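You operate a simulated robot arm through the tools that you are given. There is no shell and no other tool. Be economical: measure what you need, move in short steps, check, and stop when the job is done.

Carry out the task below with a simulated robot arm. There is one attempt and no reset: what you move stays moved.

TASK
Fetch the orange drain tub and set it on top of the liners box.

It is judged by the outcome, as a careful person would: the job done as asked, and still so three seconds after it is handed in. It fails if anything else is knocked over, pushed out of place, dropped, spilled or broken.

THE ROBOT
A 7-joint arm with a two-finger parallel gripper, fixed in place. Base frame: the origin is at the foot of the arm, x ahead of it, y to its left, z up; the work surface is at about z = 0. Lengths are in m, angles in rad, forces in N, time in s.
With the tool pointing down near the work surface it reaches from about 0.24 to 0.62 m from the base axis. Its first joint turns from -1.152 to 1.152 rad. Payload 2.6 kg.
Tool frame: the origin (TCP) lies between the finger pads and is the grasp point; the fingertips stand 0.03 m ahead of it; z points along the fingers, y is the line along which they close. The gripper opens to 0.094 m. The fingers are 0.028 m wide and 0.01 m thick; the gripper's body (0.05 by 0.096 m) begins 0.055 m behind the TCP.
Orientation is that of the tool frame in the base frame, as a unit quaternion [x, y, z, w]. With the fingers straight down and closing along the base's y, the tool's x points along the base's -x, its y along +y and its z along -z.

THE INTERFACE
- The arm moves only by the tool jog_arm. Its arguments are lists of equal length, an entry for each row: "slide": the shift along the tool's x, y, z in units of 500 mm (1.0 is 500 mm), a list of three; "dr": the turn, a rotation vector about the tool's x, y, z in units of 45 degrees (1.0 is 45 degrees), a list of three; "fingers": the gripper command, from -1 (shut) to 1 (fully open), values between in proportion. In form: {"slide": [[dx, dy, dz], ...], "dr": [[rx, ry, rz], ...], "fingers": [fingers, ...]}. A call has 1 to 20 rows; each row is the pose to reach, as a shift and turn from the pose commanded when the call began, along the tool's axes at that moment. A call with a number of a shift or a turn outside -1 to 1 is refused whole. A row lasts 0.2 s, in which the tool goes at most 0.05 m and 0.15 rad; a call with a longer step from one row to the next is refused whole, and so is a gripper value outside its range. A pose out of reach is approached as far as the arm can. The call stops where the force on the tool passes 40 N (or 10 N more than at its start, if that is more) or the arm is blocked; 0.2 s more then pass. The fingers move at their own pace (about 0.072 m/s each) and stop on an object; they squeeze with about 27 N. The grip force told is the motor's: it shows also when the fingers shut on nothing. Time passes only in rows, and 0.2 s behind the last, so rows that repeat a pose let the fingers close. It gives the time, the measured TCP pose, the force on the tool (base axes), the opening and the grip force at its end, in the units of the frame above (readings bear some noise).
- Cameras (640 x 400 px; columns grow to the right, rows downward): "scene" is fixed at [0.0551, 0.459, 0.5598]; the picture's right is [-0.49, -0.87, 0.00], its down [-0.53, 0.30, -0.80] and it looks along [0.69, -0.39, -0.61] (base axes); focal length 325 px, centre (320, 200). "wrist" rides on the gripper at [-0.037, 0, -0.058] in the tool frame; the picture's right is [0.00, -1.00, 0.00], its down [0.97, 0.00, -0.24] and it looks along [0.24, 0.00, 0.97] (tool axes); focal length 218 px, centre (320, 200).
- camera(camera): a new picture of that camera. No time passes.
- pixel_to_xyz(camera, pixels): for up to 12 pixels [column, row] of the newest picture of that camera ("zoom" is the newest enlarged one), the place [x, y, z] in the base frame of the surface seen there, good to about 0.003 m. No time passes.
- zoom(camera, box): a new picture of the part [left, top, right, bottom] of that camera's present view, enlarged. No time passes.
- hand_in(): hands the job in; it is judged then, once.

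Work in short steps. Measure before you move; look again where a grasp or a placing could have gone wrong, and mend it. You have 60 turns and 30 pictures in all, the two below and enlarged ones among them. Open the gripper and draw the arm clear of the work before you hand the job in, unless the task says otherwise; then end with one line.

The tools are called after "Call:" by a JSON object that holds its "fn" and its "kwargs". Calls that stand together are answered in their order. jog_arm: Moves the arm, as the interface text tells. Its arguments: {"type":"object","properties":{"slide":{"type":"array","items":{"type":"array","items":{"type":"number"}}},"dr":{"type":"array","items":{"type":"array","items":{"type":"number"}}},"fingers":{"type":"array","items":{"type":"number"}}},"required":["slide","dr","fingers"]} The other tools are called the same way: camera (camera) takes a picture; pixel_to_xyz (camera, pixels) gives the place of the surface under pixels of a picture; zoom (camera, box) takes an enlarged picture of a part of a camera's view; hand_in () hands the job in.

At the start:

```text
t: 0.0
tool_pos: [0.3313, 0.2817, 0.3191]
tcp_rot: [0.0, 1.0, 0.0, 0.0]
wrist_force: [0.2, 0.0, 0.0]
opening: 0.0938
gripper_force: 0.0
```

scene: 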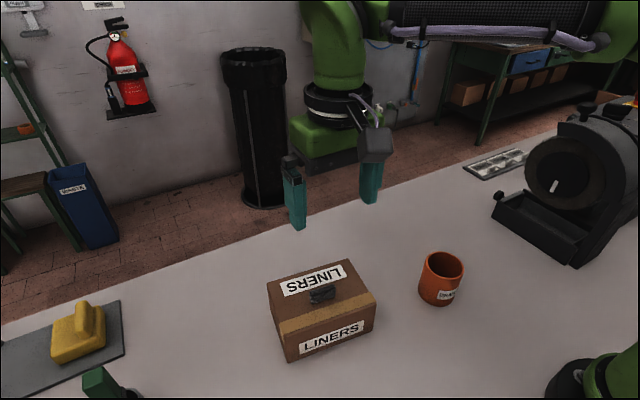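
wrist: 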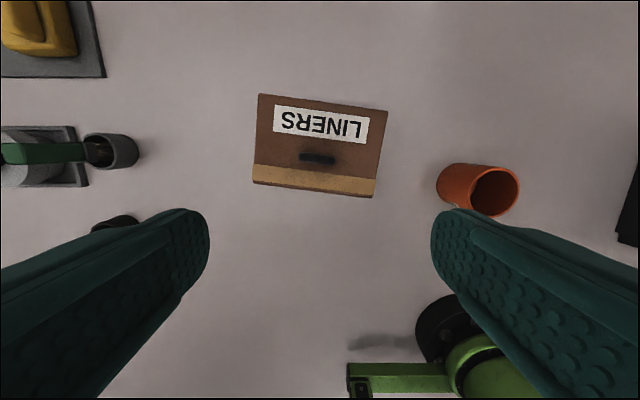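

The tub is the orange cup near scene (440,278); the box top has a handle or clip near (322,293). I'll enlarge both and measure them.

Call:
{"fn": "zoom", "kwargs": {"camera": "scene", "box": [250, 230, 490, 380]}}

Call:
{"fn": "pixel_to_xyz", "kwargs": {"camera": "scene", "pixels": [[424, 260], [441, 254], [461, 264], [440, 279], [440, 304], [420, 292], [440, 268], [322, 284], [270, 284], [348, 261], [375, 294], [283, 322]]}}

Call:
{"fn": "pixel_to_xyz", "kwargs": {"camera": "wrist", "pixels": [[260, 95], [387, 112], [375, 196], [253, 180], [317, 158], [320, 125], [473, 190], [517, 190], [495, 168], [495, 215], [495, 190], [310, 178]]}}

```text
2.67 times, centred on (370, 305) of scene
```

zoom: 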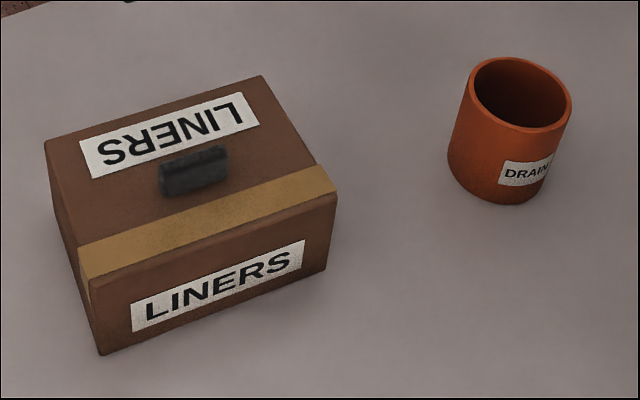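

```text
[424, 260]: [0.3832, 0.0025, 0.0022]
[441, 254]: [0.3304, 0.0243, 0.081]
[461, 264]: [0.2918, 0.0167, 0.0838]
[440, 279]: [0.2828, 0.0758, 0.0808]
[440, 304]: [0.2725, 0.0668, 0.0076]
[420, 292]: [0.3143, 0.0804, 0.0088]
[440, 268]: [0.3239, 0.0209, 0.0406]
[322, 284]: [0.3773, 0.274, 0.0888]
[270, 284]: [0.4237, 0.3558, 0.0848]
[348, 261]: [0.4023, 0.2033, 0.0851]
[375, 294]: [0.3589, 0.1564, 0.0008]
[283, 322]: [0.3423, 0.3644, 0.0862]
```

```text
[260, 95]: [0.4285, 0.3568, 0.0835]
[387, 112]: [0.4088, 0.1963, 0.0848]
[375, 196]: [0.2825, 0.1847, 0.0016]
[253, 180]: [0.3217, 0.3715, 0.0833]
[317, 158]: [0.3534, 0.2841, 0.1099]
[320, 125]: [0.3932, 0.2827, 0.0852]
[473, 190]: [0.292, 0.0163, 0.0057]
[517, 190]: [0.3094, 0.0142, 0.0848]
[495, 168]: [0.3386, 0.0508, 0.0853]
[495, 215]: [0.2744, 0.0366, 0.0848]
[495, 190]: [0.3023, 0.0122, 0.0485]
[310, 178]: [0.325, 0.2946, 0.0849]
```

The tub's rim centre is near (0.306, 0.047) with a diameter of about 0.07 and a height of 0.085. The box has a raised handle, so I'll look closer at its extents to find free room on the top.

Call:
{"fn": "zoom", "kwargs": {"camera": "wrist", "box": [240, 80, 400, 210]}}

Call:
{"fn": "pixel_to_xyz", "kwargs": {"camera": "wrist", "pixels": [[301, 156], [334, 160], [301, 153], [334, 155], [318, 154], [318, 161], [318, 165], [383, 114], [372, 178], [254, 164], [340, 160], [350, 160]]}}

Call:
{"fn": "zoom", "kwargs": {"camera": "wrist", "box": [420, 140, 540, 230]}}

```text
3.08 times, centred on (320, 145) of wrist
```

zoom: 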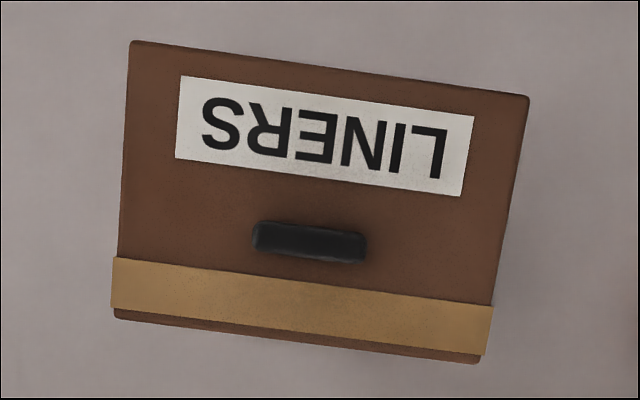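

```text
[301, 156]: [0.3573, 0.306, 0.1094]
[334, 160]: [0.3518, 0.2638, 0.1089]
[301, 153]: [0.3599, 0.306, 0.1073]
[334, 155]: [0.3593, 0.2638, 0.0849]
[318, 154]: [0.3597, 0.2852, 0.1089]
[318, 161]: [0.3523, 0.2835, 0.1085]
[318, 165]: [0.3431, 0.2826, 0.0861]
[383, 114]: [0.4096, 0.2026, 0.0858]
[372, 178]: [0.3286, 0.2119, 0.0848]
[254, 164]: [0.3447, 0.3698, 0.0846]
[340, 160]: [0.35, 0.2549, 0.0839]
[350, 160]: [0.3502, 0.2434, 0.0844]
```

```text
4.44 times, centred on (480, 185) of wrist
```

zoom: 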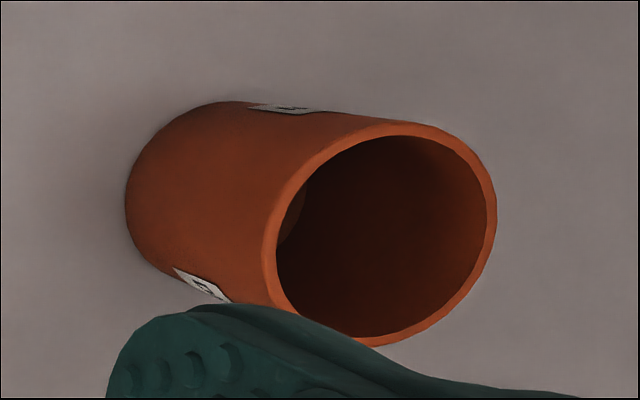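

The handle spans x 0.351–0.361, y 0.262–0.307 and its top is at z 0.11. The back-right corner of the box, around (0.380, 0.230), fits the tub flat and clear of it. I'll move above the tub first.

Call:
{"fn": "jog_arm", "kwargs": {"slide": [[0.01, -0.09, 0], [0.02, -0.18, 0], [0.03, -0.27, 0.03], [0.04, -0.36, 0.06], [0.05, -0.45, 0.09], [0.05, -0.47, 0.12], [0.05, -0.47, 0.12]], "dr": [[0, 0, 0], [0, 0, 0], [0, 0, 0], [0, 0, 0], [0, 0, 0], [0, 0, 0], [0, 0, 0]], "fingers": [1, 1, 1, 1, 1, 1, 1]}}

Call:
{"fn": "camera", "kwargs": {"camera": "wrist"}}

```text
t: 1.6
tool_pos: [0.3065, 0.0475, 0.2579]
tcp_rot: [0.0, 1.0, 0.0, 0.0]
wrist_force: [-1.2, 0.0, -0.3]
opening: 0.0941
gripper_force: 0.0
```

```text
24 pictures are left
```

wrist: 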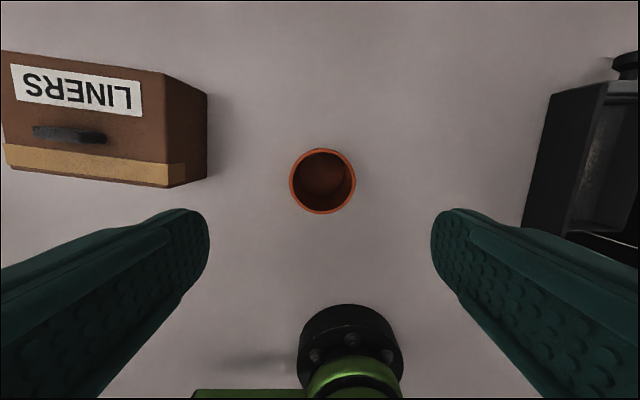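

Call:
{"fn": "pixel_to_xyz", "kwargs": {"camera": "wrist", "pixels": [[291, 181], [354, 181], [322, 150], [322, 212], [299, 158], [346, 205], [322, 190], [322, 175]]}}

Call:
{"fn": "zoom", "kwargs": {"camera": "wrist", "box": [280, 140, 364, 224]}}

```text
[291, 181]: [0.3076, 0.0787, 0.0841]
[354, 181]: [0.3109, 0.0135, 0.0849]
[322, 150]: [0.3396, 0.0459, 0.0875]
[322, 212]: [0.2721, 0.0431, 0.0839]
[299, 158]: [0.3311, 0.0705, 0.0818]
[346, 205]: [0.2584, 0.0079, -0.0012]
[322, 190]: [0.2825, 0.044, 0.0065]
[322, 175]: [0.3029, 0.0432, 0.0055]
```

```text
4.76 times, centred on (322, 182) of wrist
```

zoom: 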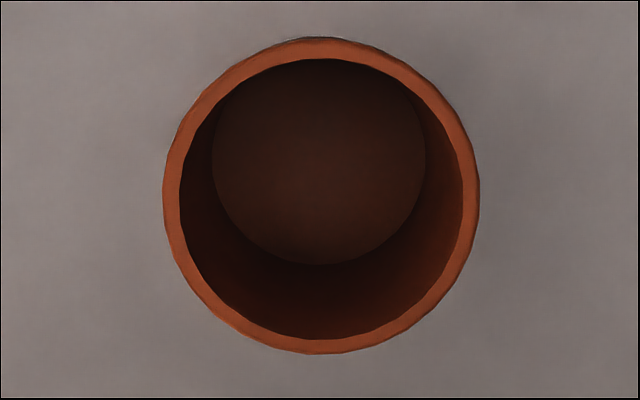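

The tub is empty, with its centre at (0.306, 0.046). I'll go down to TCP z ≈ 0.060 with the fingers open.

Call:
{"fn": "jog_arm", "kwargs": {"slide": [[0, -0.003, 0.09], [0, -0.003, 0.18], [0, -0.003, 0.26], [0, -0.003, 0.32], [0, -0.003, 0.36], [0, -0.003, 0.396], [0, -0.003, 0.396]], "dr": [[0, 0, 0], [0, 0, 0], [0, 0, 0], [0, 0, 0], [0, 0, 0], [0, 0, 0], [0, 0, 0]], "fingers": [1, 1, 1, 1, 1, 1, 1]}}

```text
t: 3.2
tool_pos: [0.3062, 0.0473, 0.0602]
tcp_rot: [0.001, 1.0, 0.001, 0.001]
wrist_force: [0.6, -0.7, 1.2]
opening: 0.0942
gripper_force: 0.1
```

The arm reached z 0.060 with no contact. Now I'll close the fingers and lift a little.

Call:
{"fn": "jog_arm", "kwargs": {"slide": [[0, 0, 0], [0, 0, 0], [0, 0, 0], [0, 0, 0], [0, 0, -0.03], [0, 0, -0.06], [0, 0, -0.06]], "dr": [[0, 0, 0], [0, 0, 0], [0, 0, 0], [0, 0, 0], [0, 0, 0], [0, 0, 0], [0, 0, 0]], "fingers": [-1, -1, -1, -1, -1, -1, -1]}}

Call:
{"fn": "camera", "kwargs": {"camera": "scene"}}

```text
t: 4.8
tool_pos: [0.3065, 0.046, 0.0894]
tcp_rot: [0.001, 1.0, 0.001, 0.0]
wrist_force: [-0.3, -0.4, -0.7]
opening: 0.0748
gripper_force: 27.0
```

```text
22 pictures are left
```

scene: 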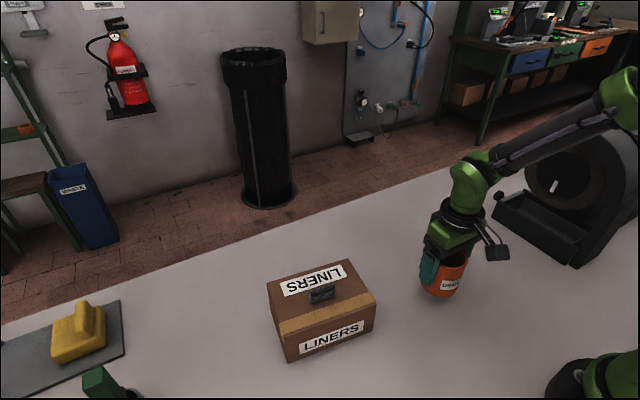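

The grip shows 27 N at an opening of 0.075, and the tub appears lifted. I'll raise it further and look again.

Call:
{"fn": "jog_arm", "kwargs": {"slide": [[0, 0, -0.08], [0, 0, -0.16], [0, 0, -0.24], [0, 0, -0.3], [0, 0, -0.3]], "dr": [[0, 0, 0], [0, 0, 0], [0, 0, 0], [0, 0, 0], [0, 0, 0]], "fingers": [-1, -1, -1, -1, -1]}}

Call:
{"fn": "zoom", "kwargs": {"camera": "scene", "box": [350, 120, 550, 320]}}

Call:
{"fn": "camera", "kwargs": {"camera": "wrist"}}

```text
t: 6.0
tool_pos: [0.3083, 0.0447, 0.2437]
tcp_rot: [0.0, 1.0, -0.001, 0.0]
wrist_force: [0.1, -0.1, -1.1]
opening: 0.0747
gripper_force: 27.0
```

```text
2.00 times, centred on (450, 220) of scene
```

zoom: 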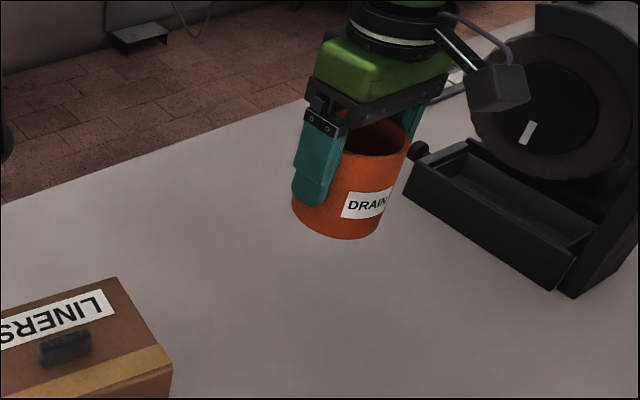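

```text
20 pictures are left
```

wrist: 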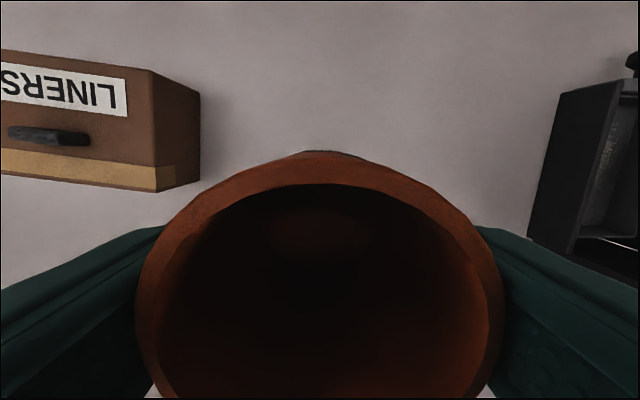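

The tub is held upright. I'll carry it above the back-right corner of the box, to (0.383, 0.229).

Call:
{"fn": "jog_arm", "kwargs": {"slide": [[-0.02, 0.05, 0], [-0.05, 0.12, 0], [-0.08, 0.19, 0], [-0.11, 0.26, 0], [-0.135, 0.32, 0], [-0.15, 0.355, 0], [-0.154, 0.368, 0], [-0.154, 0.368, 0]], "dr": [[0, 0, 0], [0, 0, 0], [0, 0, 0], [0, 0, 0], [0, 0, 0], [0, 0, 0], [0, 0, 0], [0, 0, 0]], "fingers": [-1, -1, -1, -1, -1, -1, -1, -1]}}

Call:
{"fn": "camera", "kwargs": {"camera": "scene"}}

```text
t: 7.8
tool_pos: [0.3842, 0.2305, 0.2406]
tcp_rot: [0.0, 1.0, -0.001, 0.0]
wrist_force: [0.2, -0.2, -0.2]
opening: 0.0744
gripper_force: 26.6
```

```text
19 pictures are left
```

scene: 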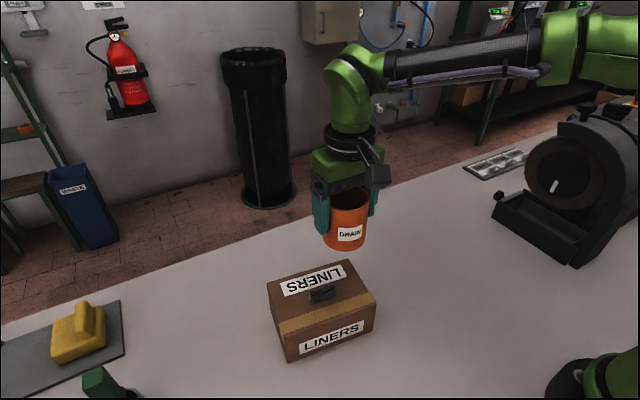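

The tub hangs over the box. I'll lower it to about 8 mm above the top and check its clearance from the handle.

Call:
{"fn": "jog_arm", "kwargs": {"slide": [[0, -0.002, 0.06], [0, -0.002, 0.11], [0, -0.002, 0.15], [0, -0.002, 0.172], [0, -0.002, 0.172]], "dr": [[0, 0, 0], [0, 0, 0], [0, 0, 0], [0, 0, 0], [0, 0, 0]], "fingers": [-1, -1, -1, -1, -1]}}

Call:
{"fn": "zoom", "kwargs": {"camera": "scene", "box": [240, 180, 440, 380]}}

```text
t: 9.0
tool_pos: [0.3825, 0.228, 0.154]
tcp_rot: [0.0, 1.0, 0.0, 0.001]
wrist_force: [-0.2, -1.0, -1.6]
opening: 0.0744
gripper_force: 27.0
```

```text
2.00 times, centred on (340, 280) of scene
```

zoom: 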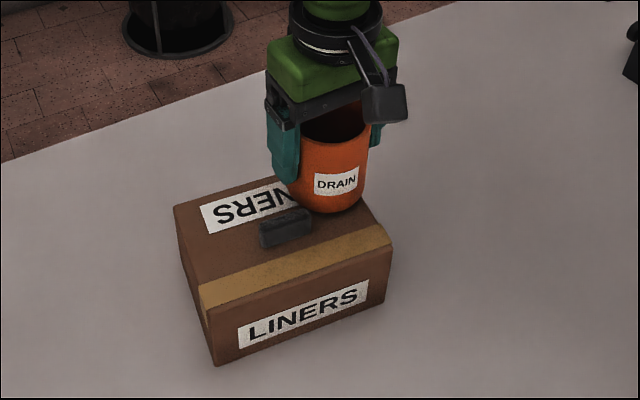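

The tub clears the handle and sits over the corner area. I'll lower it in small steps until it touches.

Call:
{"fn": "jog_arm", "kwargs": {"slide": [[0, 0, 0.006], [0, 0, 0.012], [0, 0, 0.016], [0, 0, 0.018], [0, 0, 0.018]], "dr": [[0, 0, 0], [0, 0, 0], [0, 0, 0], [0, 0, 0], [0, 0, 0]], "fingers": [-1, -1, -1, -1, -1]}}

Call:
{"fn": "zoom", "kwargs": {"camera": "scene", "box": [270, 230, 400, 330]}}

```text
t: 10.2
tool_pos: [0.3837, 0.2286, 0.1465]
tcp_rot: [0.0, 1.0, 0.0, 0.001]
wrist_force: [-3.1, -1.3, 9.6]
opening: 0.0746
gripper_force: 27.1
```

```text
4.00 times, centred on (335, 280) of scene
```

zoom: 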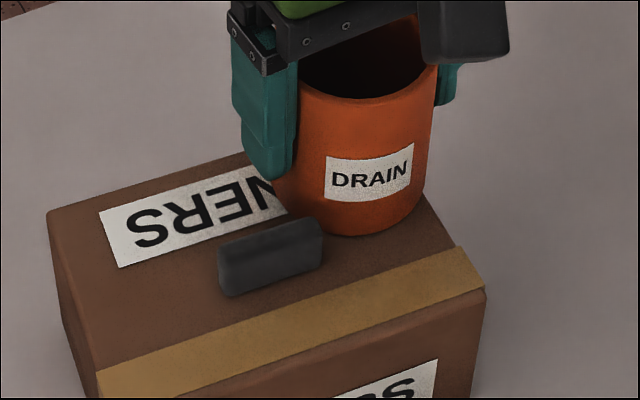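

The upward force is 9.6 N, so the tub is seated and clear of the handle. I'll release it gently and rise straight up.

Call:
{"fn": "jog_arm", "kwargs": {"slide": [[0, 0, -0.001], [0, 0, -0.002], [0, 0, -0.002], [0, 0, -0.002], [0, 0, -0.03], [0, 0, -0.08], [0, 0, -0.16], [0, 0, -0.24], [0, 0, -0.28]], "dr": [[0, 0, 0], [0, 0, 0], [0, 0, 0], [0, 0, 0], [0, 0, 0], [0, 0, 0], [0, 0, 0], [0, 0, 0], [0, 0, 0]], "fingers": [-1, 1, 1, 1, 1, 1, 1, 1, 1]}}

Call:
{"fn": "camera", "kwargs": {"camera": "scene"}}

Call:
{"fn": "camera", "kwargs": {"camera": "wrist"}}

```text
t: 12.2
tool_pos: [0.3844, 0.229, 0.2859]
tcp_rot: [0.0, 1.0, 0.0, 0.0]
wrist_force: [0.3, 0.2, 0.4]
opening: 0.094
gripper_force: 0.0
```

```text
16 pictures are left
```

scene: 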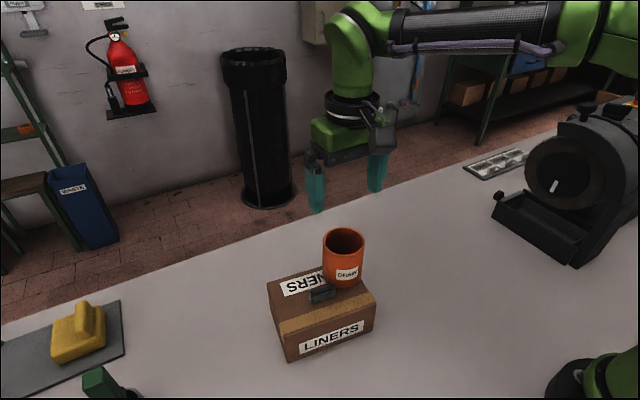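

```text
15 pictures are left
```

wrist: 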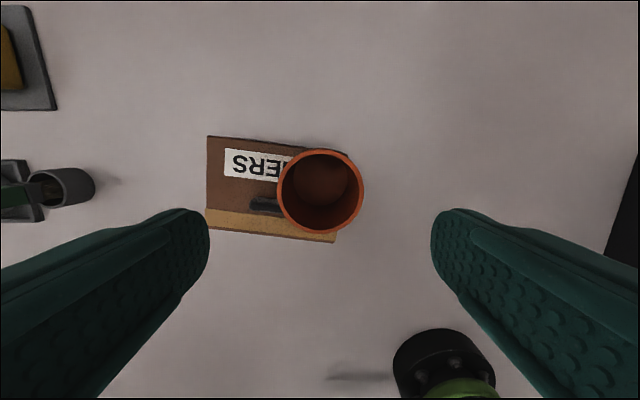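

The tub stands upright on the box, and the box hasn't moved. I'll check that the rim is level and take a close look.

Call:
{"fn": "pixel_to_xyz", "kwargs": {"camera": "wrist", "pixels": [[279, 190], [361, 190], [320, 151], [320, 230], [208, 138], [207, 212]]}}

Call:
{"fn": "zoom", "kwargs": {"camera": "scene", "box": [260, 220, 400, 370]}}

Call:
{"fn": "jog_arm", "kwargs": {"slide": [[0.02, -0.06, -0.03], [0.04, -0.12, -0.06], [0.06, -0.18, -0.06], [0.06, -0.18, -0.06]], "dr": [[0, 0, 0], [0, 0, 0], [0, 0, 0], [0, 0, 0]], "fingers": [1, 1, 1, 1]}}

```text
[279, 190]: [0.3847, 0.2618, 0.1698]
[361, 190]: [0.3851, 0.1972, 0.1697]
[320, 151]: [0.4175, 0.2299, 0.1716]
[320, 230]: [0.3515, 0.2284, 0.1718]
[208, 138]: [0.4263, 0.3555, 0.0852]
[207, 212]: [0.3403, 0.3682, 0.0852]
```

```text
2.67 times, centred on (330, 295) of scene
```

zoom: 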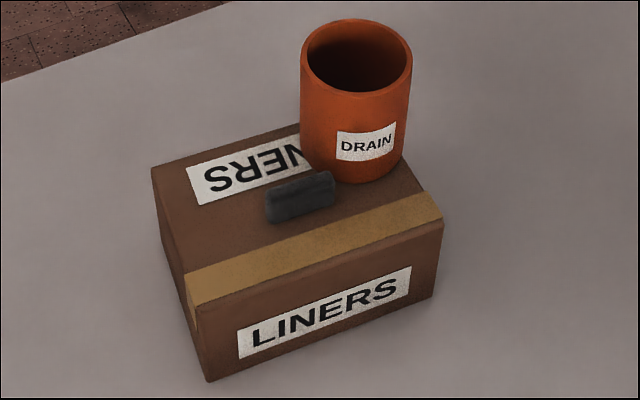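

```text
t: 13.2
tool_pos: [0.3521, 0.1382, 0.3174]
tcp_rot: [0.0, 1.0, 0.0, -0.001]
wrist_force: [0.2, 0.5, -0.3]
opening: 0.094
gripper_force: 0.1
```

The rim is level at z ≈ 0.170, the tub sits flat on the box, and the arm is clear with the gripper open. I'll hand it in.

Call:
{"fn": "hand_in", "kwargs": {}}

```text
The job is handed in.
```

The orange drain tub is standing upright and level on the back-right corner of the liners box, clear of the handle and overhanging the edges by a few millimetres. The box didn't move and nothing else was touched.
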